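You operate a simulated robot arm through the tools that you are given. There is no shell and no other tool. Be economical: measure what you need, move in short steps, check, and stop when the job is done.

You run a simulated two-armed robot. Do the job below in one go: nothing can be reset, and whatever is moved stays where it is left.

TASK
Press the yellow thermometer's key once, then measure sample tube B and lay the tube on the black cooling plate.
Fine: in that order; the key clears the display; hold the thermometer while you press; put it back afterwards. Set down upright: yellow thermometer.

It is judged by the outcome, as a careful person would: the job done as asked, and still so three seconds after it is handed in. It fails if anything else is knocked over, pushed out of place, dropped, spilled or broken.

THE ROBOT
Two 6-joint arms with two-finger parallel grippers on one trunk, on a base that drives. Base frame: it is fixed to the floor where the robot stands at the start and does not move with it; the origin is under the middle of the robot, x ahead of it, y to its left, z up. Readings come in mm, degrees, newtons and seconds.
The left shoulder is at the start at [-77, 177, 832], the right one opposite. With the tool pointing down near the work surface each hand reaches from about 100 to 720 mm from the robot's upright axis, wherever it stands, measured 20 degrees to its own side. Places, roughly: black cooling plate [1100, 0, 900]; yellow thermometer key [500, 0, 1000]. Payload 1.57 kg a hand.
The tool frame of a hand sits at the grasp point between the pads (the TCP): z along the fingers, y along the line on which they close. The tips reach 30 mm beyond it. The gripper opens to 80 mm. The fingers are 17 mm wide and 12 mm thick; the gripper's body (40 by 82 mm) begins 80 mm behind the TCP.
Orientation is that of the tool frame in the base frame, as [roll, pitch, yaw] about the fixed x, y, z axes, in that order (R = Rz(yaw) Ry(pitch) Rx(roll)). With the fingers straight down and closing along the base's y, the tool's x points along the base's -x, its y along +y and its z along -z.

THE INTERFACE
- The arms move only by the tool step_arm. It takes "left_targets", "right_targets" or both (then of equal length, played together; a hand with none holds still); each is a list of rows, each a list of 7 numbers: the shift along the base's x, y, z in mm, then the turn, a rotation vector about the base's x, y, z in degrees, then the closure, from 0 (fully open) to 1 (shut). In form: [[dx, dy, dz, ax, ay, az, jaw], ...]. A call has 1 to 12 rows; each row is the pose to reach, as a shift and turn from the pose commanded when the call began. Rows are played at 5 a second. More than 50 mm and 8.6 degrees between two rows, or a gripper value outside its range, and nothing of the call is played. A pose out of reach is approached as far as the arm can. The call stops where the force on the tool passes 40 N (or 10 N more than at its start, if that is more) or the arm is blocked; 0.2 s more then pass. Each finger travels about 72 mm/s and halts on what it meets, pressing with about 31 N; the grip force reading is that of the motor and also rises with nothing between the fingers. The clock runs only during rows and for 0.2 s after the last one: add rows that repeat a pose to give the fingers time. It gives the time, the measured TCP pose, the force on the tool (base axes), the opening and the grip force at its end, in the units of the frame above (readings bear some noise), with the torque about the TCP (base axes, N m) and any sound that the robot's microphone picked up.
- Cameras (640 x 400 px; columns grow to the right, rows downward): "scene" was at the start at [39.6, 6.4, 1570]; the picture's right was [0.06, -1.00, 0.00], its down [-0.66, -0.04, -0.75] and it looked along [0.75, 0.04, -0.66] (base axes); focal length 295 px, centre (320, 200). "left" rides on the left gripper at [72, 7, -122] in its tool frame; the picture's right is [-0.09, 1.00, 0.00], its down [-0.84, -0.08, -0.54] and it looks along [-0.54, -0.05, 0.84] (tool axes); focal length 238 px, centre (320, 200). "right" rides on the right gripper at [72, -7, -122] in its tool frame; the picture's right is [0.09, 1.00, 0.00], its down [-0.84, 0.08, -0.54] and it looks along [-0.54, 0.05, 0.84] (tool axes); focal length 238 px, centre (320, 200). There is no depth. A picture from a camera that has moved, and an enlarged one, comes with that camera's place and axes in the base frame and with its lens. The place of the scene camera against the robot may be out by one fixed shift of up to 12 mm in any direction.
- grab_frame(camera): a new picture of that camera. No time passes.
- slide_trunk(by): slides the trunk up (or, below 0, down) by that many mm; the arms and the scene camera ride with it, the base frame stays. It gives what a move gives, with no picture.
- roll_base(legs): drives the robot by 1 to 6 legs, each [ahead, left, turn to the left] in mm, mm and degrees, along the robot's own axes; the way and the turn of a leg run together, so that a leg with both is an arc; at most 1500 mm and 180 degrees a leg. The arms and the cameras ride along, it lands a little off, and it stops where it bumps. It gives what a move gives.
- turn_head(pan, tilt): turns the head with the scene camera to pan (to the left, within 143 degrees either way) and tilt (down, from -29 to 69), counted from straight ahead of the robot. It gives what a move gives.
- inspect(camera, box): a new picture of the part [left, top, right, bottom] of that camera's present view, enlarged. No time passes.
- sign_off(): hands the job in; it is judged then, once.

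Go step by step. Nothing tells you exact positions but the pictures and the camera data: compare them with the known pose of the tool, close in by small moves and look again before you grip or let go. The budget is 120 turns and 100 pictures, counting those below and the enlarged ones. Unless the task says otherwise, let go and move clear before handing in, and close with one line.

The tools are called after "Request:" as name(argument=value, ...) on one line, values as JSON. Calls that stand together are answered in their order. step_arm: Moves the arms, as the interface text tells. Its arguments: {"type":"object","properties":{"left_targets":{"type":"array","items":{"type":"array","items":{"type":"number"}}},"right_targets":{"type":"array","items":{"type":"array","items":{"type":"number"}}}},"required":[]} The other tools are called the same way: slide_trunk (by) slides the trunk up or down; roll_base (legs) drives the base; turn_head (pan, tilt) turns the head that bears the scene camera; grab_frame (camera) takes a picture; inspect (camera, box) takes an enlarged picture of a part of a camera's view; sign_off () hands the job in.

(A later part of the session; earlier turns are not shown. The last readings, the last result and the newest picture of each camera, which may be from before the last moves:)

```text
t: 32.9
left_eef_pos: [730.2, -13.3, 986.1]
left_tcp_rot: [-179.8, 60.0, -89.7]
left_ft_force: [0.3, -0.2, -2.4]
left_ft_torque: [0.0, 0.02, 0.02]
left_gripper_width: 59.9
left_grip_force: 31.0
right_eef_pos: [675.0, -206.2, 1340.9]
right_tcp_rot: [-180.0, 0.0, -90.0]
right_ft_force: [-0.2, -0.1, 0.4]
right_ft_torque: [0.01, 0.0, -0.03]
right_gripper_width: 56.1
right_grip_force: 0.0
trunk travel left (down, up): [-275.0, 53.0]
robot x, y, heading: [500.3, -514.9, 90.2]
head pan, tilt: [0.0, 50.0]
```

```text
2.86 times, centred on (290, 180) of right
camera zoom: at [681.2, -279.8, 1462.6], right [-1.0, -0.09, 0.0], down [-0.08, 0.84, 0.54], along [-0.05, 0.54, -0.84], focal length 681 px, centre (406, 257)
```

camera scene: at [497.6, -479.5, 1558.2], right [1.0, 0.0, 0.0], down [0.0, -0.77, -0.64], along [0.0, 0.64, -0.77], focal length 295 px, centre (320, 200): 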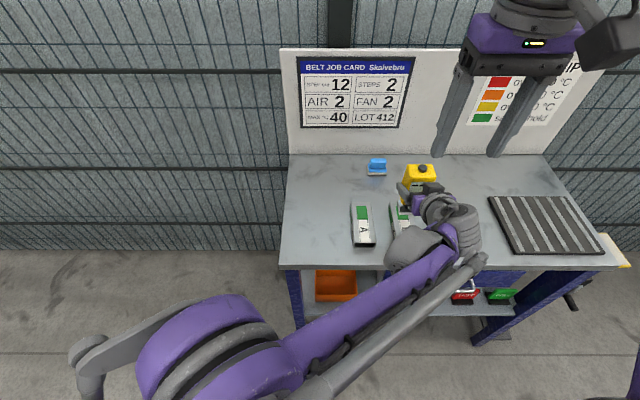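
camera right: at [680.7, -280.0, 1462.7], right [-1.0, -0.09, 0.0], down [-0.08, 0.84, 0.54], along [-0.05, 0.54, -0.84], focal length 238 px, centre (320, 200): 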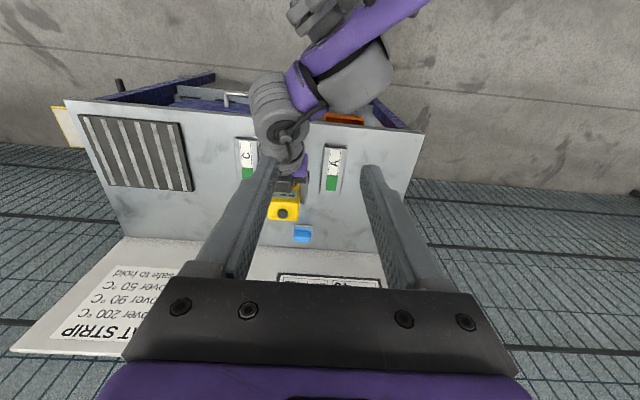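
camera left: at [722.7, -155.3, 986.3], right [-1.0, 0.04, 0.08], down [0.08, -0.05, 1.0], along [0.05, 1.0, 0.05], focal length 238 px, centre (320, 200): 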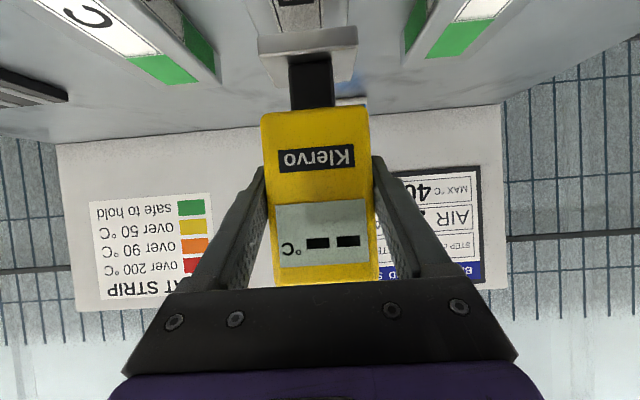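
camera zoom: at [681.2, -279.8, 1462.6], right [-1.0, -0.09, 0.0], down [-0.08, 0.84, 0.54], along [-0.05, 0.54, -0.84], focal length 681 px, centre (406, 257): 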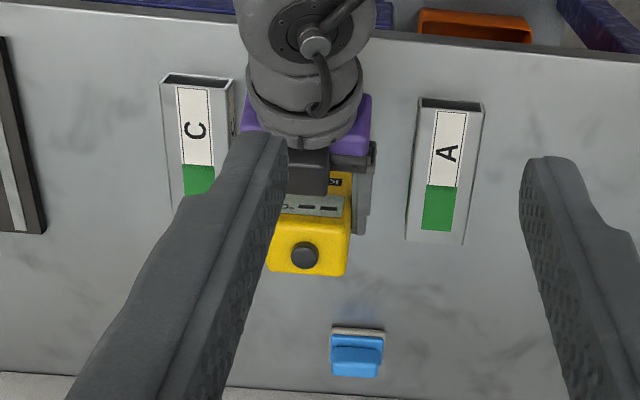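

Request:
inspect(camera="left", box=[220, 0, 400, 112])

```text
3.56 times, centred on (310, 56) of left
camera zoom: at [722.7, -155.3, 986.3], right [-1.0, 0.04, 0.08], down [0.08, -0.05, 1.0], along [0.05, 1.0, 0.05], focal length 848 px, centre (356, 712)
```

zoom: 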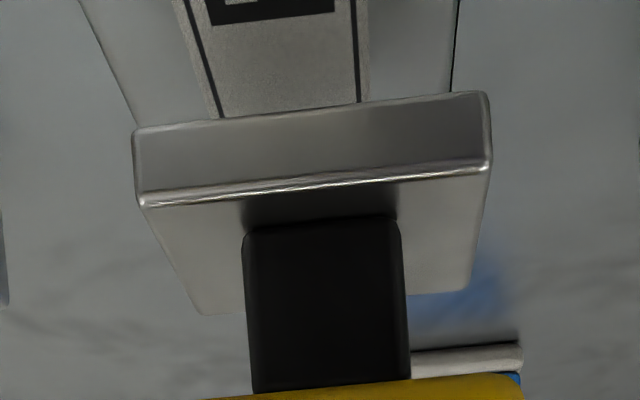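

The left camera shows the foot about 5 mm toward −x of the tube's centreline. I'll shift +5 mm and lower gently until it touches.

Request:
step_arm(left_targets=[[5, 2, -5, 0, 0, 0, 1], [5, 2, -10, 0, 0, 0, 1], [5, 2, -14, 0, 0, 0, 1]])

Request:
inspect(camera="left", box=[200, 0, 400, 125])

Request:
inspect(camera="scene", box=[370, 180, 450, 260])

```text
t: 33.7
left_eef_pos: [733.5, -11.4, 972.7]
left_tcp_rot: [-179.7, 60.0, -89.7]
left_ft_force: [0.7, -0.1, -3.5]
left_ft_torque: [-0.04, -0.02, -0.01]
left_gripper_width: 60.0
left_grip_force: 31.1
right_eef_pos: [675.8, -207.1, 1341.0]
right_tcp_rot: [179.9, 0.1, -89.9]
right_ft_force: [0.9, 0.1, -0.3]
right_ft_torque: [0.02, -0.04, -0.02]
right_gripper_width: 56.0
right_grip_force: 0.0
trunk travel left (down, up): [-275.0, 53.0]
robot x, y, heading: [500.8, -519.4, 90.2]
head pan, tilt: [0.0, 50.0]
```

```text
3.20 times, centred on (300, 62) of left
camera zoom: at [727.5, -153.5, 972.1], right [-1.0, 0.04, 0.08], down [0.08, -0.05, 1.0], along [0.05, 1.0, 0.05], focal length 763 px, centre (384, 640)
```

zoom: 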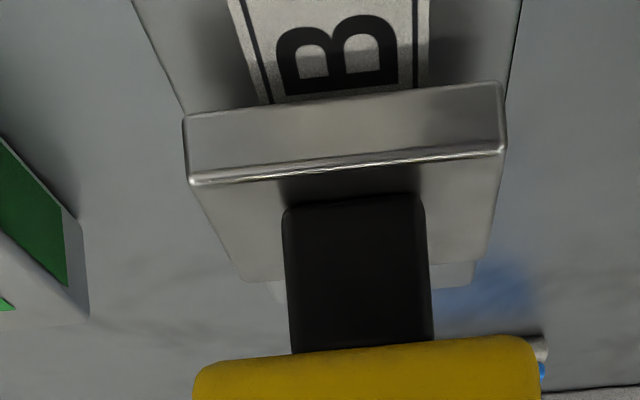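

```text
5.00 times, centred on (410, 220) of scene
camera zoom: at [498.0, -479.3, 1558.2], right [1.0, 0.0, 0.0], down [0.0, -0.77, -0.64], along [0.0, 0.64, -0.77], focal length 1477 px, centre (-130, 100)
```

zoom: 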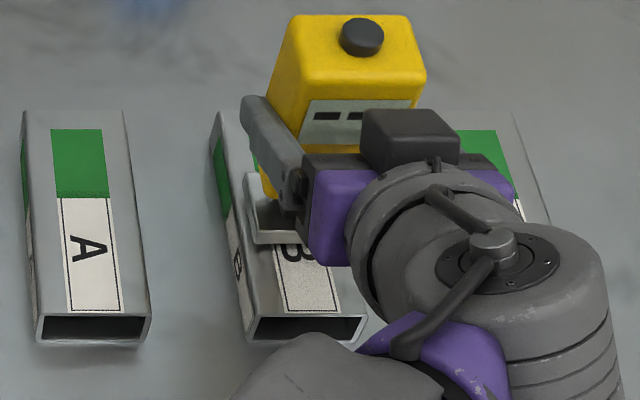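

Well centred now. Lowering in small steps until contact.

Request:
step_arm(left_targets=[[0, 0, -1.5, 0, 0, 0, 1], [0, 0, -3, 0, 0, 0, 1], [0, 0, -4, 0, 0, 0, 1]])

```text
t: 34.5
left_eef_pos: [735.3, -10.2, 969.5]
left_tcp_rot: [-179.6, 60.0, -89.7]
left_ft_force: [0.2, 0.0, -2.8]
left_ft_torque: [-0.03, 0.02, -0.01]
left_gripper_width: 59.8
left_grip_force: 31.2
right_eef_pos: [676.0, -207.1, 1339.9]
right_tcp_rot: [-180.0, 0.0, -89.9]
right_ft_force: [0.6, 0.2, 0.4]
right_ft_torque: [0.0, -0.02, -0.02]
right_gripper_width: 56.0
right_grip_force: 0.0
trunk travel left (down, up): [-275.0, 53.0]
robot x, y, heading: [502.3, -516.7, 90.3]
head pan, tilt: [0.0, 50.0]
```

Request:
step_arm(left_targets=[[0, 0, -1, 0, 0, 0, 1], [0, 0, -2, 0, 0, 0, 1], [0, 0, -3, 0, 0, 0, 1]])

Request:
inspect(camera="left", box=[200, 0, 400, 300])

```text
t: 35.3
left_eef_pos: [735.7, -11.9, 967.0]
left_tcp_rot: [-179.6, 60.0, -89.7]
left_ft_force: [0.0, 0.5, -3.3]
left_ft_torque: [0.0, 0.02, -0.04]
left_gripper_width: 59.8
left_grip_force: 30.8
right_eef_pos: [674.4, -207.3, 1341.4]
right_tcp_rot: [180.0, 0.0, -89.8]
right_ft_force: [-0.2, -1.0, -0.2]
right_ft_torque: [-0.04, -0.01, -0.03]
right_gripper_width: 56.1
right_grip_force: 0.0
trunk travel left (down, up): [-275.0, 53.0]
robot x, y, heading: [499.7, -514.8, 90.1]
head pan, tilt: [0.0, 50.0]
```

```text
1.33 times, centred on (300, 150) of left
camera zoom: at [728.1, -153.4, 965.4], right [-1.0, 0.04, 0.08], down [0.08, -0.05, 1.0], along [0.05, 1.0, 0.05], focal length 318 px, centre (347, 267)
```

zoom: 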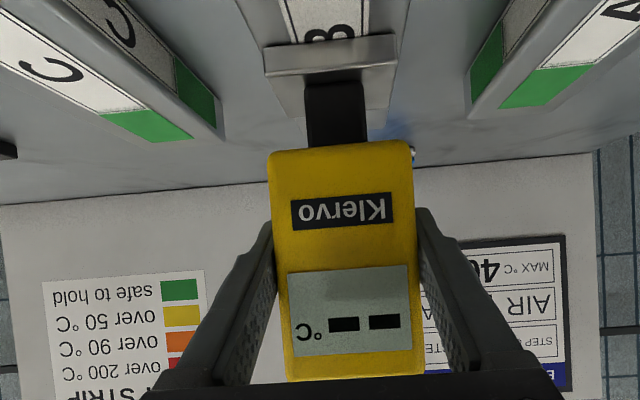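

Request:
step_arm(left_targets=[[0, 0, -1, 0, 0, 0, 1], [0, 0, -2, 0, 0, 0, 1], [0, 0, -3, 0, 0, 0, 1]])

Request:
inspect(camera="left", box=[200, 0, 400, 125])

```text
t: 36.1
left_eef_pos: [735.5, -12.0, 964.6]
left_tcp_rot: [-179.8, 60.3, -89.9]
left_ft_force: [2.7, 4.5, 27.8]
left_ft_torque: [0.03, -0.02, 0.02]
left_gripper_width: 59.9
left_grip_force: 31.0
right_eef_pos: [673.8, -208.8, 1342.1]
right_tcp_rot: [-180.0, 0.0, -89.7]
right_ft_force: [-0.3, 0.9, 0.0]
right_ft_torque: [-0.01, 0.02, 0.01]
right_gripper_width: 56.4
right_grip_force: 0.1
trunk travel left (down, up): [-275.0, 53.0]
robot x, y, heading: [501.2, -516.0, 90.3]
head pan, tilt: [0.0, 50.0]
```

```text
3.20 times, centred on (300, 62) of left
camera zoom: at [728.0, -153.6, 964.2], right [-1.0, 0.05, 0.08], down [0.08, -0.06, 1.0], along [0.05, 1.0, 0.05], focal length 763 px, centre (384, 640)
```

zoom: 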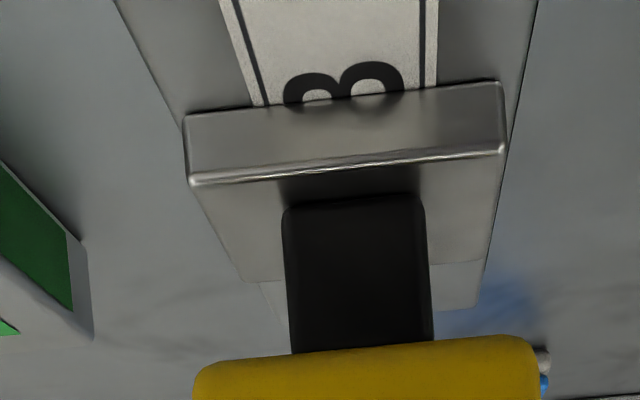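

Contact is made at about 30 N. I'll ease off slightly, hold for two seconds and read the display.

Request:
step_arm(left_targets=[[0, 0, 1, 0, 0, 0, 1], [0, 0, 1, 0, 0, 0, 1], [0, 0, 1, 0, 0, 0, 1], [0, 0, 1, 0, 0, 0, 1], [0, 0, 1, 0, 0, 0, 1], [0, 0, 1, 0, 0, 0, 1], [0, 0, 1, 0, 0, 0, 1], [0, 0, 1, 0, 0, 0, 1], [0, 0, 1, 0, 0, 0, 1], [0, 0, 1, 0, 0, 0, 1]])

Request:
inspect(camera="left", box=[220, 0, 420, 300])

```text
t: 38.3
left_eef_pos: [735.5, -13.5, 964.5]
left_tcp_rot: [-179.7, 60.2, -89.7]
left_ft_force: [2.5, 3.3, 27.1]
left_ft_torque: [0.06, 0.05, -0.03]
left_gripper_width: 59.8
left_grip_force: 31.0
right_eef_pos: [674.7, -209.2, 1341.9]
right_tcp_rot: [180.0, 0.1, -89.9]
right_ft_force: [-0.1, 0.0, -0.2]
right_ft_torque: [0.02, -0.02, 0.01]
right_gripper_width: 56.0
right_grip_force: 0.1
trunk travel left (down, up): [-275.0, 53.0]
robot x, y, heading: [500.1, -516.4, 90.3]
head pan, tilt: [0.0, 50.0]
```

```text
1.33 times, centred on (320, 150) of left
camera zoom: at [727.6, -154.2, 964.5], right [-1.0, 0.04, 0.08], down [0.07, -0.05, 1.0], along [0.05, 1.0, 0.05], focal length 318 px, centre (320, 267)
```

zoom: 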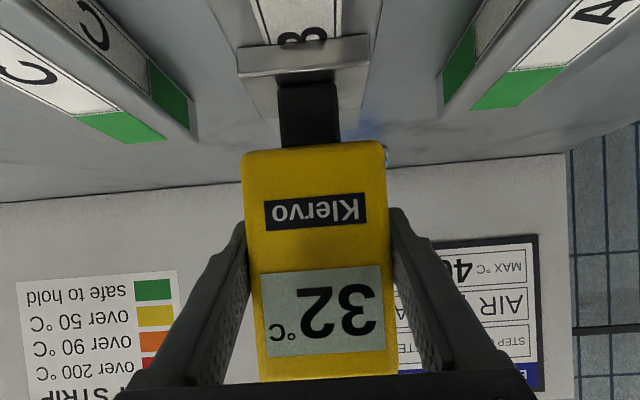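

It reads 32 °C, so tube B is measured. Now I'll lift the thermometer and carry it back to its original spot.

Request:
step_arm(left_targets=[[0, 0, 5, 0, 0, 0, 1], [0, 0, 30, 0, 0, 0, 1], [0, 0, 65, 0, 0, 0, 1], [-30, -2, 71, 0, 0, 0, 1], [-65, -4, 71, 0, 0, 0, 1], [-100, -8, 71, 0, 0, 0, 1], [-135, -10, 71, 0, 0, 0, 1], [-170, -12, 71, 0, 0, 0, 1], [-205, -15, 71, 0, 0, 0, 1], [-240, -18, 65, 0, 0, 0, 1], [-256, -20, 51, 0, 0, 0, 1], [-256, -20, 20, 0, 0, 0, 1]])

Request:
grab_frame(camera="left")

Request:
grab_frame(camera="scene")

```text
t: 40.9
left_eef_pos: [479.7, -32.1, 983.7]
left_tcp_rot: [-179.9, 60.1, -89.8]
left_ft_force: [-0.6, -0.3, -3.6]
left_ft_torque: [-0.04, -0.02, 0.0]
left_gripper_width: 59.6
left_grip_force: 31.1
right_eef_pos: [675.8, -206.3, 1340.5]
right_tcp_rot: [180.0, -0.1, -89.8]
right_ft_force: [-0.5, 0.1, 0.4]
right_ft_torque: [-0.01, 0.01, 0.0]
right_gripper_width: 55.9
right_grip_force: 0.0
trunk travel left (down, up): [-275.0, 53.0]
robot x, y, heading: [496.4, -518.6, 90.0]
head pan, tilt: [0.0, 50.0]
```

```text
52 pictures are left
camera left: at [472.1, -173.2, 983.8], right [-1.0, 0.05, 0.08], down [0.08, -0.05, 1.0], along [0.05, 1.0, 0.05], focal length 238 px, centre (320, 200)
```

left: 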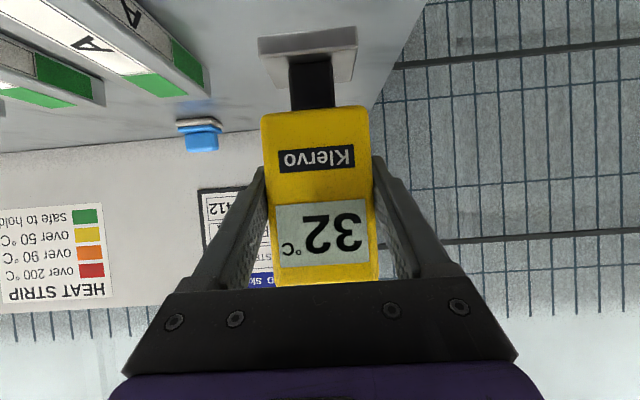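

```text
51 pictures are left
camera scene: at [498.2, -478.4, 1558.1], right [1.0, 0.0, 0.0], down [0.0, -0.77, -0.64], along [0.0, 0.64, -0.77], focal length 295 px, centre (320, 200)
```

scene: 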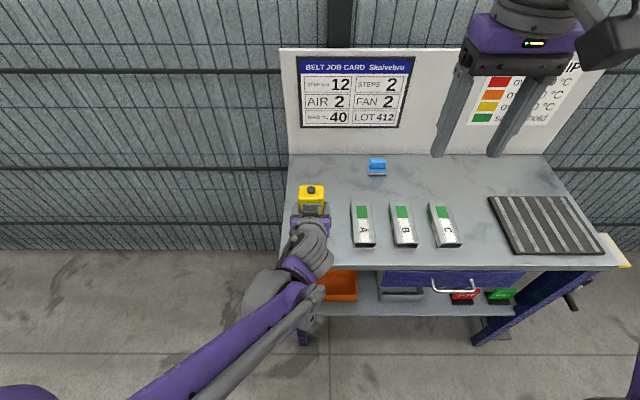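

The reading stays on and the thermometer didn't slip in the grip. I'm lowering it to the bench at its original position.

Request:
step_arm(left_targets=[[0, 0, -18, 0, 0, 0, 1], [0, 0, -34, 0, 0, 0, 1], [0, 0, -42, 0, 0, 0, 1], [0, 0, -45, 0, 0, 0, 1], [0, 0, -46.5, 0, 0, 0, 1]])

```text
t: 42.1
left_eef_pos: [478.2, -32.2, 936.0]
left_tcp_rot: [-179.8, 60.0, -89.7]
left_ft_force: [-0.4, 0.0, -3.3]
left_ft_torque: [0.0, 0.0, 0.02]
left_gripper_width: 59.8
left_grip_force: 30.8
right_eef_pos: [674.3, -206.8, 1340.2]
right_tcp_rot: [180.0, 0.0, -89.9]
right_ft_force: [0.2, 0.4, 0.7]
right_ft_torque: [-0.02, -0.01, 0.01]
right_gripper_width: 56.1
right_grip_force: 0.1
trunk travel left (down, up): [-275.0, 53.0]
robot x, y, heading: [500.4, -520.9, 90.3]
head pan, tilt: [0.0, 50.0]
```

Request:
step_arm(left_targets=[[0, 0, -1, 0, 0, 0, 1], [0, 0, -1.8, 0, 0, 0, 1], [0, 0, -2.5, 0, 0, 0, 1]])

```text
t: 42.9
left_eef_pos: [479.6, -31.4, 935.9]
left_tcp_rot: [-179.8, 60.0, -89.7]
left_ft_force: [-1.0, -0.1, 1.5]
left_ft_torque: [-0.11, 0.2, -0.04]
left_gripper_width: 59.6
left_grip_force: 31.0
right_eef_pos: [675.4, -207.0, 1340.7]
right_tcp_rot: [179.9, 0.0, -90.0]
right_ft_force: [0.4, 0.7, 0.4]
right_ft_torque: [-0.01, 0.0, -0.01]
right_gripper_width: 56.2
right_grip_force: 0.0
trunk travel left (down, up): [-275.0, 53.0]
robot x, y, heading: [502.3, -519.6, 90.4]
head pan, tilt: [0.0, 50.0]
```

It is touching the bench (the load has come off the hand). Opening the fingers and backing away along −y.

Request:
step_arm(left_targets=[[0, 0, 0, 0, 0, 0, 0.2], [0, 0, 0, 0, 0, 0, 0.1], [0, 0, 0, 0, 0, 0, 0], [0, 0, 0, 0, 0, 0, 0], [0, -20, 0, 0, 0, 0, 0], [0, -50, 0, 0, 0, 0, 0], [0, -85, 0, 0, 0, 0, 0], [0, -120, 5, 0, 0, 0, 0], [0, -155, 15, 0, 0, 0, 0]])

Request:
inspect(camera="scene", box=[270, 180, 370, 260])

Request:
grab_frame(camera="left")

```text
t: 44.9
left_eef_pos: [478.8, -187.6, 951.0]
left_tcp_rot: [-179.6, 60.0, -89.6]
left_ft_force: [-0.1, -0.5, -0.2]
left_ft_torque: [0.02, 0.0, 0.02]
left_gripper_width: 80.3
left_grip_force: 0.1
right_eef_pos: [675.2, -208.9, 1341.6]
right_tcp_rot: [179.9, 0.1, -89.9]
right_ft_force: [0.6, 0.0, -0.5]
right_ft_torque: [0.02, -0.03, 0.02]
right_gripper_width: 56.0
right_grip_force: 0.0
trunk travel left (down, up): [-275.0, 53.0]
robot x, y, heading: [501.0, -512.1, 90.2]
head pan, tilt: [0.0, 50.0]
```

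```text
5.00 times, centred on (320, 220) of scene
camera zoom: at [497.0, -480.9, 1558.2], right [1.0, 0.0, 0.0], down [0.0, -0.77, -0.64], along [0.0, 0.64, -0.77], focal length 1477 px, centre (320, 100)
```

zoom: 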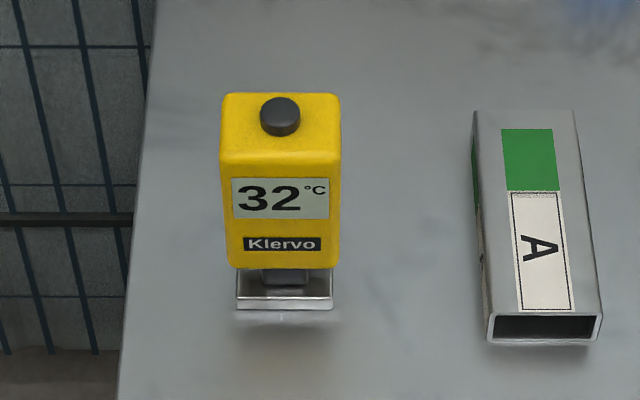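

```text
49 pictures are left
camera left: at [471.7, -329.1, 950.8], right [-1.0, 0.04, 0.08], down [0.07, -0.05, 1.0], along [0.05, 1.0, 0.05], focal length 238 px, centre (320, 200)
```

left: 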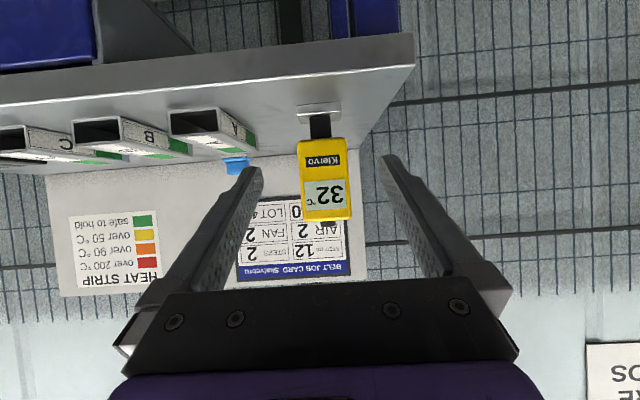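

The thermometer is back upright in place, showing 32 °C. I'll raise the left arm back up and then drive right so the right hand reaches both tube B and the plate.

Request:
step_arm(left_targets=[[-14, -5, 39, -6, 0, 0, 0], [-28, -7, 78, -12, 0, 0, 0], [-42, -9, 117, -18, 0, 0, 0], [-56, -11, 156, -24, 0, 0, 0], [-70, -12, 195, -30, 0, 0, 0], [-84, -14, 234, -36, 0, 0, 0], [-98, -15, 273, -42, 0, 0, 0], [-112, -16, 312, -48, 0, 0, 0], [-126, -18, 351, -54, 0, 0, 0], [-140, -20, 390, -60, 0, 0, 0]])

Request:
roll_base(legs=[[0, -330, 0]])

Request:
grab_frame(camera="scene")

Request:
grab_frame(camera="right")

```text
t: 47.1
left_eef_pos: [338.8, -201.1, 1339.3]
left_tcp_rot: [179.9, -0.2, -89.9]
left_ft_force: [-0.7, 0.2, 0.2]
left_ft_torque: [-0.02, 0.01, 0.0]
left_gripper_width: 80.0
left_grip_force: 0.1
right_eef_pos: [673.9, -205.7, 1340.8]
right_tcp_rot: [179.9, -0.1, -89.8]
right_ft_force: [-0.6, -0.1, -0.7]
right_ft_torque: [0.0, 0.02, -0.02]
right_gripper_width: 55.9
right_grip_force: 0.0
trunk travel left (down, up): [-275.0, 53.0]
robot x, y, heading: [501.6, -515.7, 90.2]
head pan, tilt: [0.0, 50.0]
```

```text
t: 50.6
left_eef_pos: [666.4, -201.9, 1338.5]
left_tcp_rot: [-180.0, 0.0, -90.0]
left_ft_force: [0.3, -0.2, 0.2]
left_ft_torque: [-0.01, 0.01, 0.0]
left_gripper_width: 80.1
left_grip_force: 0.0
right_eef_pos: [1001.9, -206.9, 1341.6]
right_tcp_rot: [-180.0, 0.0, -89.9]
right_ft_force: [-0.4, -0.2, -0.3]
right_ft_torque: [-0.01, 0.01, 0.02]
right_gripper_width: 56.0
right_grip_force: 0.0
trunk travel left (down, up): [-275.0, 53.0]
robot x, y, heading: [827.9, -517.3, 90.2]
head pan, tilt: [0.0, 50.0]
```

```text
48 pictures are left
camera scene: at [824.8, -478.8, 1558.2], right [1.0, 0.0, 0.0], down [0.0, -0.77, -0.64], along [0.0, 0.64, -0.77], focal length 295 px, centre (320, 200)
```

scene: 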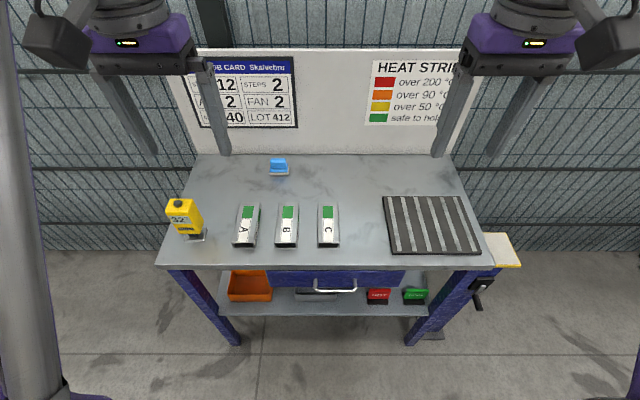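

```text
47 pictures are left
camera right: at [1008.1, -279.5, 1462.7], right [-1.0, -0.09, 0.0], down [-0.08, 0.84, 0.54], along [-0.05, 0.54, -0.84], focal length 238 px, centre (320, 200)
```

right: 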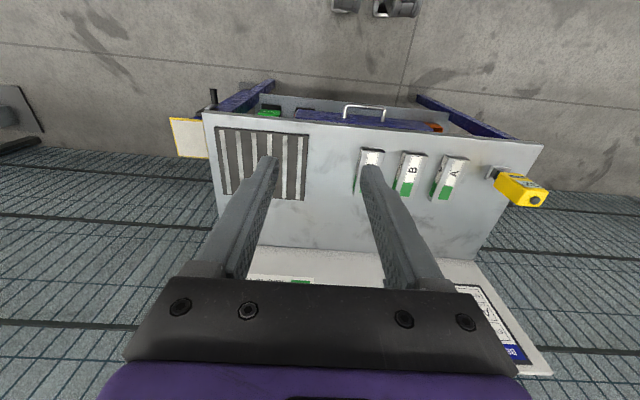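

Tube B is near [732, -5], and the plate spans x≈1019–1250, y≈-91–108. I'll move the left hand aside and bring the right hand above tube B.

Request:
step_arm(left_targets=[[-10, 0, 0, 0, 0, 0, 0], [-20, 0, 0, 0, 0, 0, 0], [-30, 0, 0, 0, 0, 0, 0], [-40, 0, 0, 0, 0, 0, 0], [-50, 0, 0, 0, 0, 0, 0], [-60, 0, 0, 0, 0, 0, 0], [-70, 0, 0, 0, 0, 0, 0], [-80, 0, 0, 0, 0, 0, 0], [-90, 0, 0, 0, 0, 0, 0], [-100, 0, 0, 0, 0, 0, 0]], right_targets=[[-27, 18, -22, 0, 0, 0, 0], [-54, 36, -44, 0, 0, 0, 0], [-81, 54, -66, 0, 0, 0, 0], [-108, 72, -88, 0, 0, 0, 0], [-135, 90, -110, 0, 0, 0, 0], [-162, 108, -132, 0, 0, 0, 0], [-189, 126, -154, 0, 0, 0, 0], [-216, 144, -176, 0, 0, 0, 0], [-243, 165, -198, 0, 0, 0, 0], [-269, 185, -220, 0, 0, 0, 0]])

Request:
grab_frame(camera="right")

Request:
grab_frame(camera="scene")

```text
t: 52.8
left_eef_pos: [566.8, -201.0, 1338.8]
left_tcp_rot: [-179.8, 0.1, -89.9]
left_ft_force: [0.2, 0.1, -0.1]
left_ft_torque: [-0.03, -0.01, 0.0]
left_gripper_width: 80.0
left_grip_force: 0.1
right_eef_pos: [730.4, -23.1, 1120.3]
right_tcp_rot: [-179.9, 0.0, -89.9]
right_ft_force: [0.1, -0.2, -0.4]
right_ft_torque: [-0.02, -0.01, 0.0]
right_gripper_width: 80.0
right_grip_force: 0.0
trunk travel left (down, up): [-275.0, 53.0]
robot x, y, heading: [826.7, -515.2, 90.2]
head pan, tilt: [0.0, 50.0]
```

```text
46 pictures are left
camera right: at [735.6, -94.7, 1242.6], right [-1.0, -0.09, 0.0], down [-0.08, 0.84, 0.54], along [-0.05, 0.54, -0.84], focal length 238 px, centre (320, 200)
```

right: 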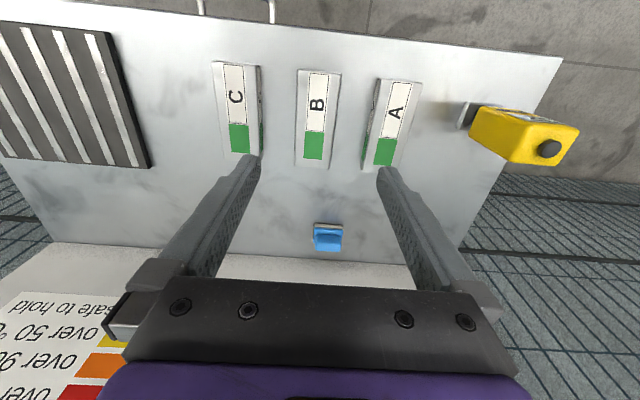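

```text
45 pictures are left
camera scene: at [823.5, -477.6, 1558.2], right [1.0, 0.0, 0.0], down [0.0, -0.77, -0.64], along [0.0, 0.64, -0.77], focal length 295 px, centre (320, 200)
```

scene: 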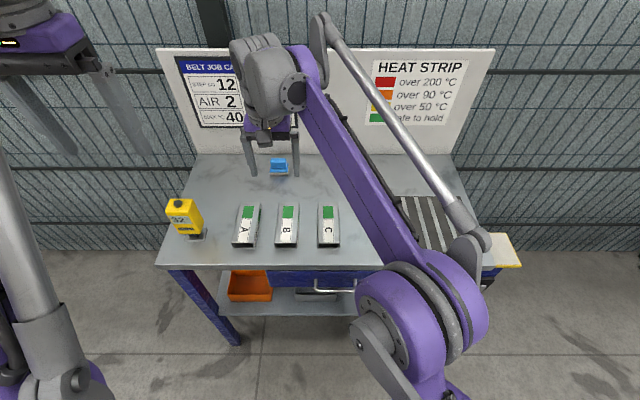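

Tube B: centre about [732.5, 1], 56 mm wide, straight, and about 29.5 mm high. I'll descend to just above it with a 70 mm opening.

Request:
step_arm(right_targets=[[1, 5, -35, 0, 0, 0, 0.12], [2, 10, -70, 0, 0, 0, 0.12], [2, 16, -105, 0, 0, 0, 0.12], [2, 22, -140, 0, 0, 0, 0.12], [2, 22, -165, 0, 0, 0, 0.12], [2, 22, -183, 0, 0, 0, 0.12]])

Request:
grab_frame(camera="right")

Request:
inspect(camera="scene", box=[220, 170, 360, 260])

```text
t: 54.2
left_eef_pos: [565.9, -202.9, 1340.0]
left_tcp_rot: [-179.9, 0.0, -89.9]
left_ft_force: [-0.4, 0.1, 0.0]
left_ft_torque: [0.04, 0.01, 0.02]
left_gripper_width: 79.9
left_grip_force: 0.1
right_eef_pos: [733.5, -1.2, 939.1]
right_tcp_rot: [180.0, 0.0, -90.0]
right_ft_force: [0.1, 0.1, 0.0]
right_ft_torque: [0.01, 0.01, 0.02]
right_gripper_width: 70.5
right_grip_force: 0.1
trunk travel left (down, up): [-275.0, 53.0]
robot x, y, heading: [829.0, -517.2, 90.2]
head pan, tilt: [0.0, 50.0]
```

```text
44 pictures are left
camera right: at [739.5, -73.4, 1059.4], right [-1.0, -0.09, 0.0], down [-0.08, 0.84, 0.54], along [-0.05, 0.54, -0.84], focal length 238 px, centre (320, 200)
```

right: 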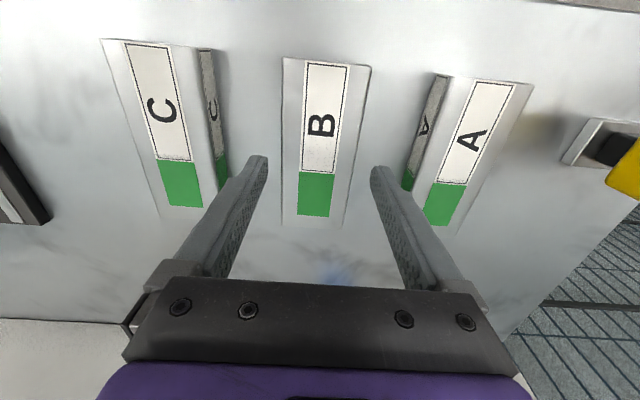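

```text
4.44 times, centred on (290, 215) of scene
camera zoom: at [824.8, -478.6, 1558.2], right [1.0, 0.0, 0.0], down [0.0, -0.77, -0.64], along [0.0, 0.64, -0.77], focal length 1313 px, centre (453, 133)
```

zoom: 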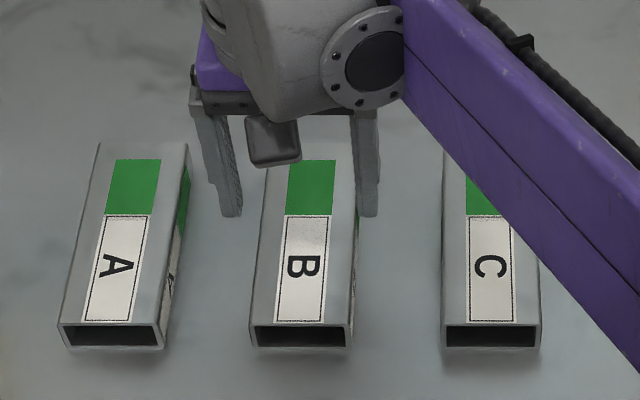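

The gripper is centred on tube B. Descending to grip height.

Request:
step_arm(right_targets=[[0, 1, -15, 0, 0, 0, 0.12], [0, 1, -28, 0, 0, 0, 0.12], [0, 1, -36, 0, 0, 0, 0.12], [0, 1, -42, 0, 0, 0, 0.12]])

Request:
grab_frame(camera="right")

Request:
inspect(camera="scene", box=[220, 170, 360, 260])

```text
t: 55.2
left_eef_pos: [567.5, -202.3, 1338.9]
left_tcp_rot: [-180.0, -0.1, -89.9]
left_ft_force: [0.0, -0.1, 0.6]
left_ft_torque: [0.01, 0.0, 0.02]
left_gripper_width: 79.9
left_grip_force: 0.0
right_eef_pos: [734.0, 0.1, 895.9]
right_tcp_rot: [179.9, 0.0, -89.9]
right_ft_force: [0.3, -0.5, 0.2]
right_ft_torque: [-0.01, -0.02, 0.0]
right_gripper_width: 70.5
right_grip_force: 0.1
trunk travel left (down, up): [-275.0, 53.0]
robot x, y, heading: [828.2, -516.4, 90.2]
head pan, tilt: [0.0, 50.0]
```

```text
42 pictures are left
camera right: at [740.4, -72.2, 1016.8], right [-1.0, -0.09, 0.0], down [-0.08, 0.84, 0.54], along [-0.05, 0.54, -0.84], focal length 238 px, centre (320, 200)
```

right: 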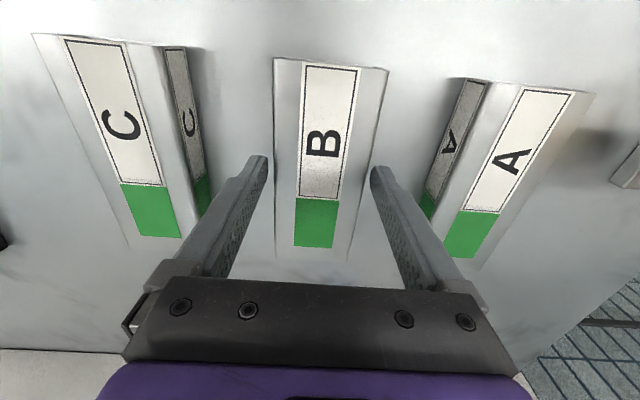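

```text
4.44 times, centred on (290, 215) of scene
camera zoom: at [824.8, -478.8, 1558.2], right [1.0, 0.0, 0.0], down [0.0, -0.77, -0.64], along [0.0, 0.64, -0.77], focal length 1313 px, centre (453, 133)
```

zoom: 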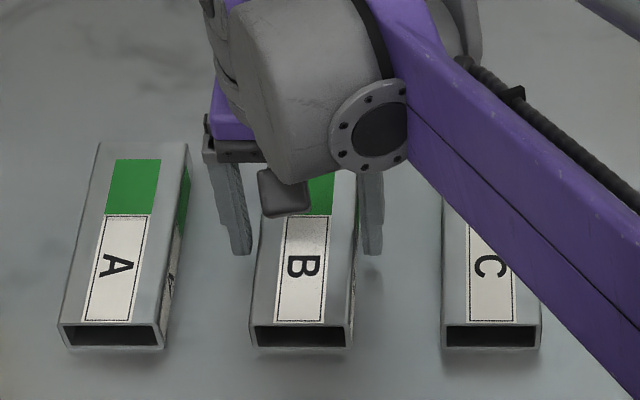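

The fingers straddle the tube about 22 mm deep. Closing.

Request:
step_arm(right_targets=[[0, 0, -1, 0, 0, 0, 0.25], [0, 0, -1, 0, 0, 0, 0.5], [0, 0, -1, 0, 0, 0, 1], [0, 0, -1, 0, 0, 0, 1]])

Request:
step_arm(right_targets=[[0, 0, 5, 0, 0, 0, 1], [0, 0, 15, 0, 0, 0, 1], [0, 0, 30, 0, 0, 0, 1]])

Request:
inspect(camera="scene", box=[220, 170, 360, 260])

Request:
grab_frame(camera="right")

```text
t: 56.2
left_eef_pos: [566.8, -203.1, 1339.6]
left_tcp_rot: [-180.0, 0.0, -89.9]
left_ft_force: [0.6, -0.1, 0.0]
left_ft_torque: [0.02, -0.01, -0.02]
left_gripper_width: 80.1
left_grip_force: 0.1
right_eef_pos: [734.8, -0.2, 895.1]
right_tcp_rot: [179.9, 0.0, -89.9]
right_ft_force: [-0.9, 0.8, 2.8]
right_ft_torque: [-0.04, 0.1, -0.01]
right_gripper_width: 59.6
right_grip_force: 30.8
trunk travel left (down, up): [-275.0, 53.0]
robot x, y, heading: [827.2, -515.6, 89.8]
head pan, tilt: [0.0, 50.0]
```

```text
t: 57.0
left_eef_pos: [567.9, -202.2, 1339.4]
left_tcp_rot: [179.9, 0.0, -89.9]
left_ft_force: [0.3, -0.1, -0.4]
left_ft_torque: [0.02, 0.0, 0.04]
left_gripper_width: 79.7
left_grip_force: 0.0
right_eef_pos: [735.0, 1.4, 923.9]
right_tcp_rot: [180.0, 0.0, -89.9]
right_ft_force: [1.4, 0.0, -0.1]
right_ft_torque: [-0.01, -0.01, -0.02]
right_gripper_width: 0.3
right_grip_force: 21.5
trunk travel left (down, up): [-275.0, 53.0]
robot x, y, heading: [829.7, -517.6, 90.2]
head pan, tilt: [0.0, 50.0]
```

```text
4.44 times, centred on (290, 215) of scene
camera zoom: at [824.9, -479.0, 1558.2], right [1.0, 0.0, 0.0], down [0.0, -0.77, -0.64], along [0.0, 0.64, -0.77], focal length 1313 px, centre (453, 133)
```

zoom: 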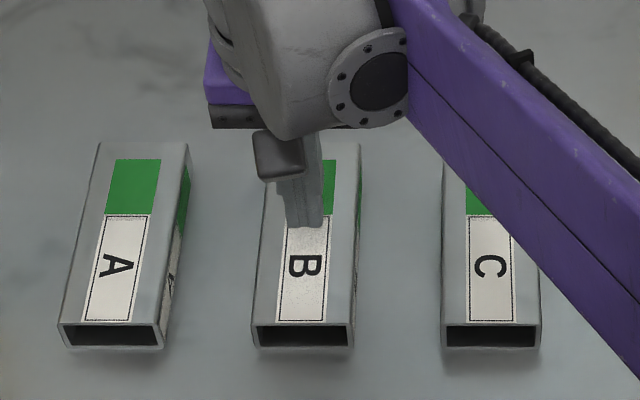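

```text
39 pictures are left
camera right: at [741.4, -71.6, 1045.8], right [-1.0, -0.09, 0.0], down [-0.08, 0.84, 0.54], along [-0.05, 0.54, -0.84], focal length 238 px, centre (320, 200)
```

right: 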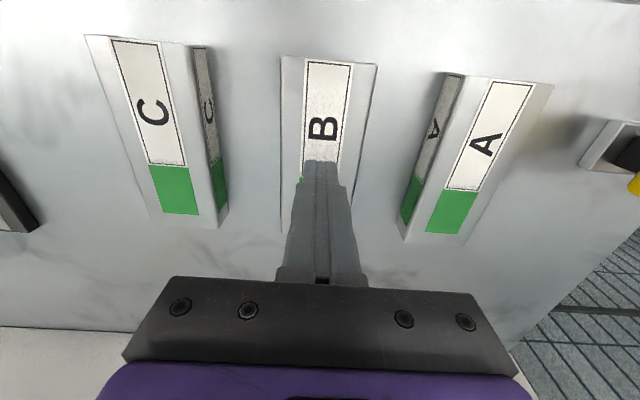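

The grip slipped off: only the fingertips were engaged. From the tube's known 59.6 mm width, its top is actually near z≈872 and the bench near 843. The tube hasn't moved, so I'll reopen and go deeper.

Request:
step_arm(right_targets=[[-1, 0, 6, 0, 0, 0, 0.5], [-1, 0, 6, 0, 0, 0, 0.12], [-1, 0, 6, 0, 0, 0, 0.12], [-1, 0, 6, 0, 0, 0, 0.12], [-1, 0, -10, 0, 0, 0, 0.12], [-1, 0, -22, 0, 0, 0, 0.12], [-1, 0, -32, 0, 0, 0, 0.12], [-1, 0, -38, 0, 0, 0, 0.12]])

Request:
inspect(camera="scene", box=[250, 190, 330, 250])

Request:
grab_frame(camera="right")

```text
t: 58.8
left_eef_pos: [566.6, -203.3, 1339.4]
left_tcp_rot: [-180.0, -0.1, -89.9]
left_ft_force: [0.3, -0.4, 0.7]
left_ft_torque: [-0.01, 0.02, -0.03]
left_gripper_width: 80.2
left_grip_force: 0.1
right_eef_pos: [735.1, 0.9, 887.4]
right_tcp_rot: [180.0, 0.0, -89.9]
right_ft_force: [0.0, -0.8, 0.3]
right_ft_torque: [0.0, 0.01, -0.04]
right_gripper_width: 70.4
right_grip_force: 0.1
trunk travel left (down, up): [-275.0, 53.0]
robot x, y, heading: [826.8, -514.0, 90.2]
head pan, tilt: [0.0, 50.0]
```

```text
6.67 times, centred on (290, 220) of scene
camera zoom: at [824.8, -478.8, 1558.2], right [1.0, 0.0, 0.0], down [0.0, -0.77, -0.64], along [0.0, 0.64, -0.77], focal length 1969 px, centre (520, 67)
```

zoom: 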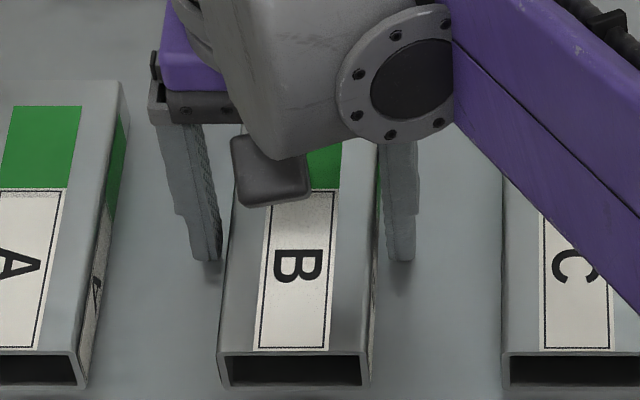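

```text
37 pictures are left
camera right: at [741.1, -71.9, 1008.5], right [-1.0, -0.09, 0.0], down [-0.08, 0.84, 0.54], along [-0.05, 0.54, -0.84], focal length 238 px, centre (320, 200)
```

right: 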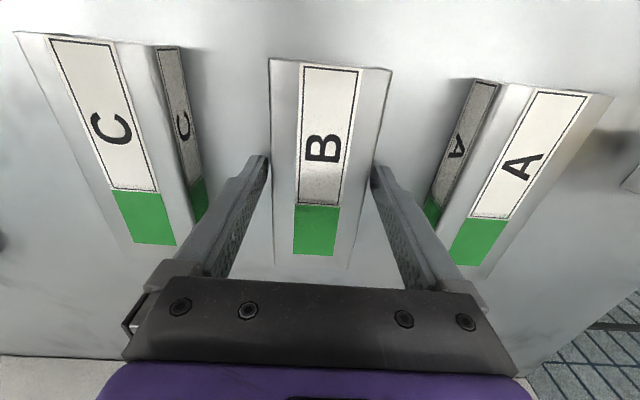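

Fingertip shadows show there is still clearance to the bench. Going about 7 mm lower.

Request:
step_arm(right_targets=[[0, 0, -3, 0, 0, 0, 0.12], [0, 0, -5, 0, 0, 0, 0.12], [0, 0, -7, 0, 0, 0, 0.12]])

Request:
inspect(camera="scene", box=[250, 190, 330, 250])

```text
t: 59.6
left_eef_pos: [567.1, -204.4, 1339.2]
left_tcp_rot: [-180.0, 0.0, -89.9]
left_ft_force: [-0.4, -0.1, 0.3]
left_ft_torque: [-0.01, 0.02, 0.02]
left_gripper_width: 79.9
left_grip_force: 0.1
right_eef_pos: [733.8, 1.3, 879.7]
right_tcp_rot: [-180.0, 0.0, -89.9]
right_ft_force: [0.6, 0.0, 3.7]
right_ft_torque: [-0.01, 0.02, -0.03]
right_gripper_width: 70.3
right_grip_force: 0.1
trunk travel left (down, up): [-275.0, 53.0]
robot x, y, heading: [831.1, -514.7, 90.0]
head pan, tilt: [0.0, 50.0]
```

```text
6.67 times, centred on (290, 220) of scene
camera zoom: at [824.8, -479.2, 1558.2], right [1.0, 0.0, 0.0], down [0.0, -0.77, -0.64], along [0.0, 0.64, -0.77], focal length 1969 px, centre (520, 67)
```

zoom: 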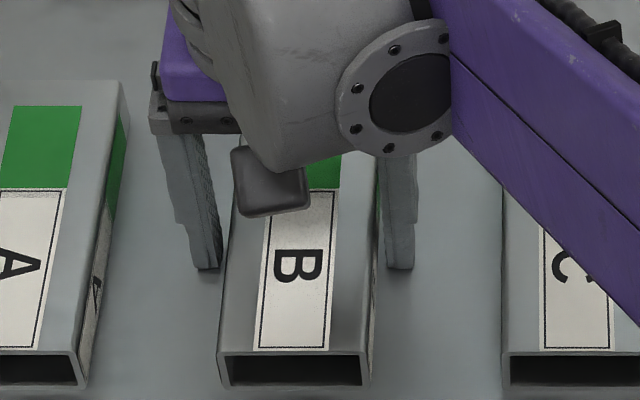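

A slight contact force means the tips just touch the bench (z≈850). I'll raise 2 mm, close, and lift a little.

Request:
step_arm(right_targets=[[0, 0, 2, 0, 0, 0, 0.12], [0, 0, 2, 0, 0, 0, 0.25], [0, 0, 2, 0, 0, 0, 0.5], [0, 0, 2, 0, 0, 0, 1], [0, 0, 2, 0, 0, 0, 1]])

Request:
step_arm(right_targets=[[0, 0, 4, 0, 0, 0, 1], [0, 0, 8, 0, 0, 0, 1], [0, 0, 12, 0, 0, 0, 1]])

Request:
inspect(camera="scene", box=[250, 190, 330, 250])

```text
t: 60.8
left_eef_pos: [568.0, -202.4, 1339.7]
left_tcp_rot: [-180.0, -0.1, -90.0]
left_ft_force: [-0.1, 0.2, 0.3]
left_ft_torque: [0.02, 0.01, 0.03]
left_gripper_width: 80.2
left_grip_force: 0.0
right_eef_pos: [734.6, 1.5, 881.4]
right_tcp_rot: [-180.0, 0.0, -89.9]
right_ft_force: [1.0, 0.4, 0.4]
right_ft_torque: [0.05, -0.05, -0.03]
right_gripper_width: 59.3
right_grip_force: 30.6
trunk travel left (down, up): [-275.0, 53.0]
robot x, y, heading: [831.1, -517.4, 90.2]
head pan, tilt: [0.0, 50.0]
```

```text
t: 61.6
left_eef_pos: [566.0, -202.6, 1340.5]
left_tcp_rot: [179.9, 0.0, -89.9]
left_ft_force: [-0.1, 0.3, -1.4]
left_ft_torque: [0.01, -0.01, 0.01]
left_gripper_width: 79.9
left_grip_force: 0.1
right_eef_pos: [735.3, 1.7, 894.0]
right_tcp_rot: [-180.0, 0.0, -89.9]
right_ft_force: [1.0, -1.1, -1.9]
right_ft_torque: [0.01, -0.02, 0.03]
right_gripper_width: 59.2
right_grip_force: 30.9
trunk travel left (down, up): [-275.0, 53.0]
robot x, y, heading: [828.8, -516.4, 90.0]
head pan, tilt: [0.0, 50.0]
```

```text
6.67 times, centred on (290, 220) of scene
camera zoom: at [824.8, -478.7, 1558.2], right [1.0, 0.0, 0.0], down [0.0, -0.77, -0.64], along [0.0, 0.64, -0.77], focal length 1969 px, centre (520, 67)
```

zoom: 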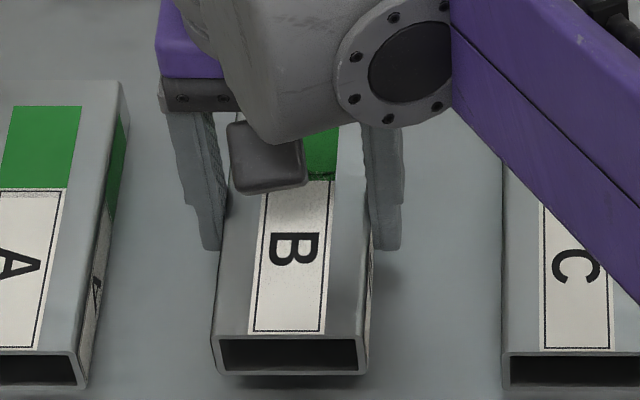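

Tube B is lifted and holding. Now up and across to the cooling plate.

Request:
step_arm(right_targets=[[0, 0, 20, 0, 0, 0, 1], [0, 0, 45, 0, 0, 0, 1], [0, 0, 75, 0, 0, 0, 1], [30, 0, 95, 0, 0, 0, 1], [70, 0, 100, 0, 0, 0, 1], [110, 0, 100, 0, 0, 0, 1], [150, 0, 100, 0, 0, 0, 1], [190, 0, 100, 0, 0, 0, 1], [230, 0, 100, 0, 0, 0, 1], [270, 0, 100, 0, 0, 0, 1], [310, 0, 100, 0, 0, 0, 1], [345, 0, 100, 0, 0, 0, 1]])

Request:
step_arm(right_targets=[[30, 0, 0, 0, 0, 0, 1], [45, 0, 0, 0, 0, 0, 1], [45, 0, 0, 0, 0, 0, 1]])

Request:
grab_frame(camera="scene")

Request:
grab_frame(camera="right")

```text
t: 64.2
left_eef_pos: [568.1, -202.9, 1339.4]
left_tcp_rot: [-179.9, 0.0, -89.9]
left_ft_force: [-0.2, 0.8, 0.5]
left_ft_torque: [0.02, 0.0, -0.02]
left_gripper_width: 79.7
left_grip_force: 0.0
right_eef_pos: [1079.4, 2.7, 993.2]
right_tcp_rot: [179.9, -0.1, -89.9]
right_ft_force: [-0.9, 0.0, -1.2]
right_ft_torque: [-0.01, 0.01, 0.0]
right_gripper_width: 59.3
right_grip_force: 30.7
trunk travel left (down, up): [-275.0, 53.0]
robot x, y, heading: [829.1, -516.4, 89.8]
head pan, tilt: [0.0, 50.0]
```

```text
t: 65.0
left_eef_pos: [568.4, -202.6, 1339.7]
left_tcp_rot: [180.0, 0.1, -89.9]
left_ft_force: [0.3, -1.0, 0.3]
left_ft_torque: [-0.01, 0.03, 0.0]
left_gripper_width: 80.3
left_grip_force: 0.0
right_eef_pos: [1125.5, 1.6, 994.3]
right_tcp_rot: [180.0, 0.1, -89.9]
right_ft_force: [0.4, -0.3, -2.8]
right_ft_torque: [0.0, -0.01, 0.01]
right_gripper_width: 59.2
right_grip_force: 30.7
trunk travel left (down, up): [-275.0, 53.0]
robot x, y, heading: [825.8, -518.0, 89.9]
head pan, tilt: [0.0, 50.0]
```

```text
34 pictures are left
camera scene: at [824.7, -478.7, 1558.2], right [1.0, 0.0, 0.0], down [0.0, -0.77, -0.64], along [0.0, 0.64, -0.77], focal length 295 px, centre (320, 200)
```

scene: 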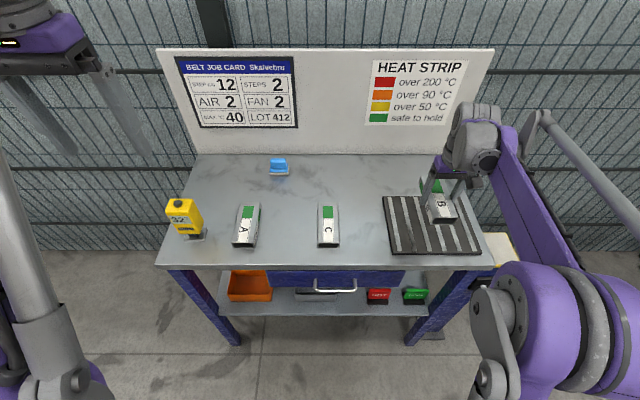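

```text
33 pictures are left
camera right: at [1130.7, -71.3, 1115.6], right [-1.0, -0.09, 0.0], down [-0.08, 0.84, 0.54], along [-0.05, 0.54, -0.84], focal length 238 px, centre (320, 200)
```

right: 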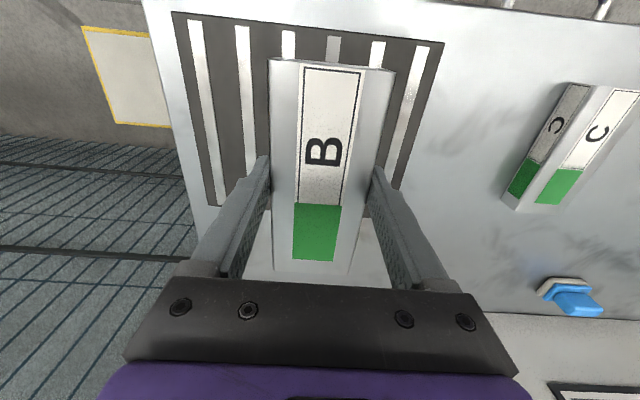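

The plate spans x≈1021–1256, y≈-85–112. I'll shift the tube to its middle and lower toward it.

Request:
step_arm(right_targets=[[6, 4, -20, 0, 0, 0, 1], [12, 9, -45, 0, 0, 0, 1], [12, 9, -65, 0, 0, 0, 1], [12, 9, -80, 0, 0, 0, 1]])

Request:
inspect(camera="scene", box=[370, 170, 500, 265])

Request:
grab_frame(camera="right")

```text
t: 66.0
left_eef_pos: [568.0, -201.0, 1339.9]
left_tcp_rot: [179.9, 0.1, -89.9]
left_ft_force: [0.1, -0.5, -0.2]
left_ft_torque: [0.0, 0.01, -0.01]
left_gripper_width: 80.1
left_grip_force: 0.0
right_eef_pos: [1137.9, 10.3, 914.1]
right_tcp_rot: [-179.9, 0.0, -89.9]
right_ft_force: [0.5, -0.3, -1.5]
right_ft_torque: [-0.03, 0.0, -0.02]
right_gripper_width: 59.4
right_grip_force: 31.3
trunk travel left (down, up): [-275.0, 53.0]
robot x, y, heading: [828.7, -517.5, 90.1]
head pan, tilt: [0.0, 50.0]
```

```text
4.21 times, centred on (435, 218) of scene
camera zoom: at [825.1, -478.4, 1558.2], right [1.0, 0.0, 0.0], down [0.0, -0.77, -0.64], along [0.0, 0.64, -0.77], focal length 1244 px, centre (-164, 126)
```

zoom: 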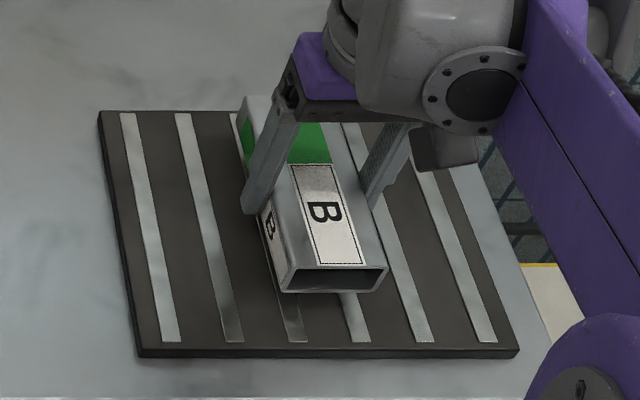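

```text
31 pictures are left
camera right: at [1143.8, -62.3, 1035.5], right [-1.0, -0.09, 0.0], down [-0.08, 0.84, 0.54], along [-0.05, 0.54, -0.84], focal length 238 px, centre (320, 200)
```

right: 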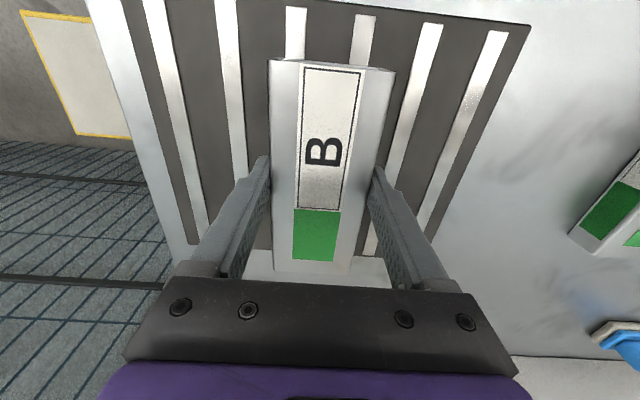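

The tube is well inside the plate. Lowering gently until it rests.

Request:
step_arm(right_targets=[[0, 0, -4, 0, 0, 0, 1], [0, 0, -8, 0, 0, 0, 1], [0, 0, -10, 0, 0, 0, 1], [0, 0, -11.5, 0, 0, 0, 1]])

```text
t: 67.0
left_eef_pos: [567.4, -203.0, 1339.8]
left_tcp_rot: [179.9, 0.0, -89.9]
left_ft_force: [0.9, -0.6, 0.4]
left_ft_torque: [-0.02, 0.03, 0.0]
left_gripper_width: 80.1
left_grip_force: 0.1
right_eef_pos: [1137.1, 9.9, 902.3]
right_tcp_rot: [180.0, 0.0, -89.9]
right_ft_force: [-0.1, -0.3, -1.4]
right_ft_torque: [0.03, 0.0, 0.02]
right_gripper_width: 59.3
right_grip_force: 30.5
trunk travel left (down, up): [-275.0, 53.0]
robot x, y, heading: [827.4, -517.2, 90.3]
head pan, tilt: [0.0, 50.0]
```

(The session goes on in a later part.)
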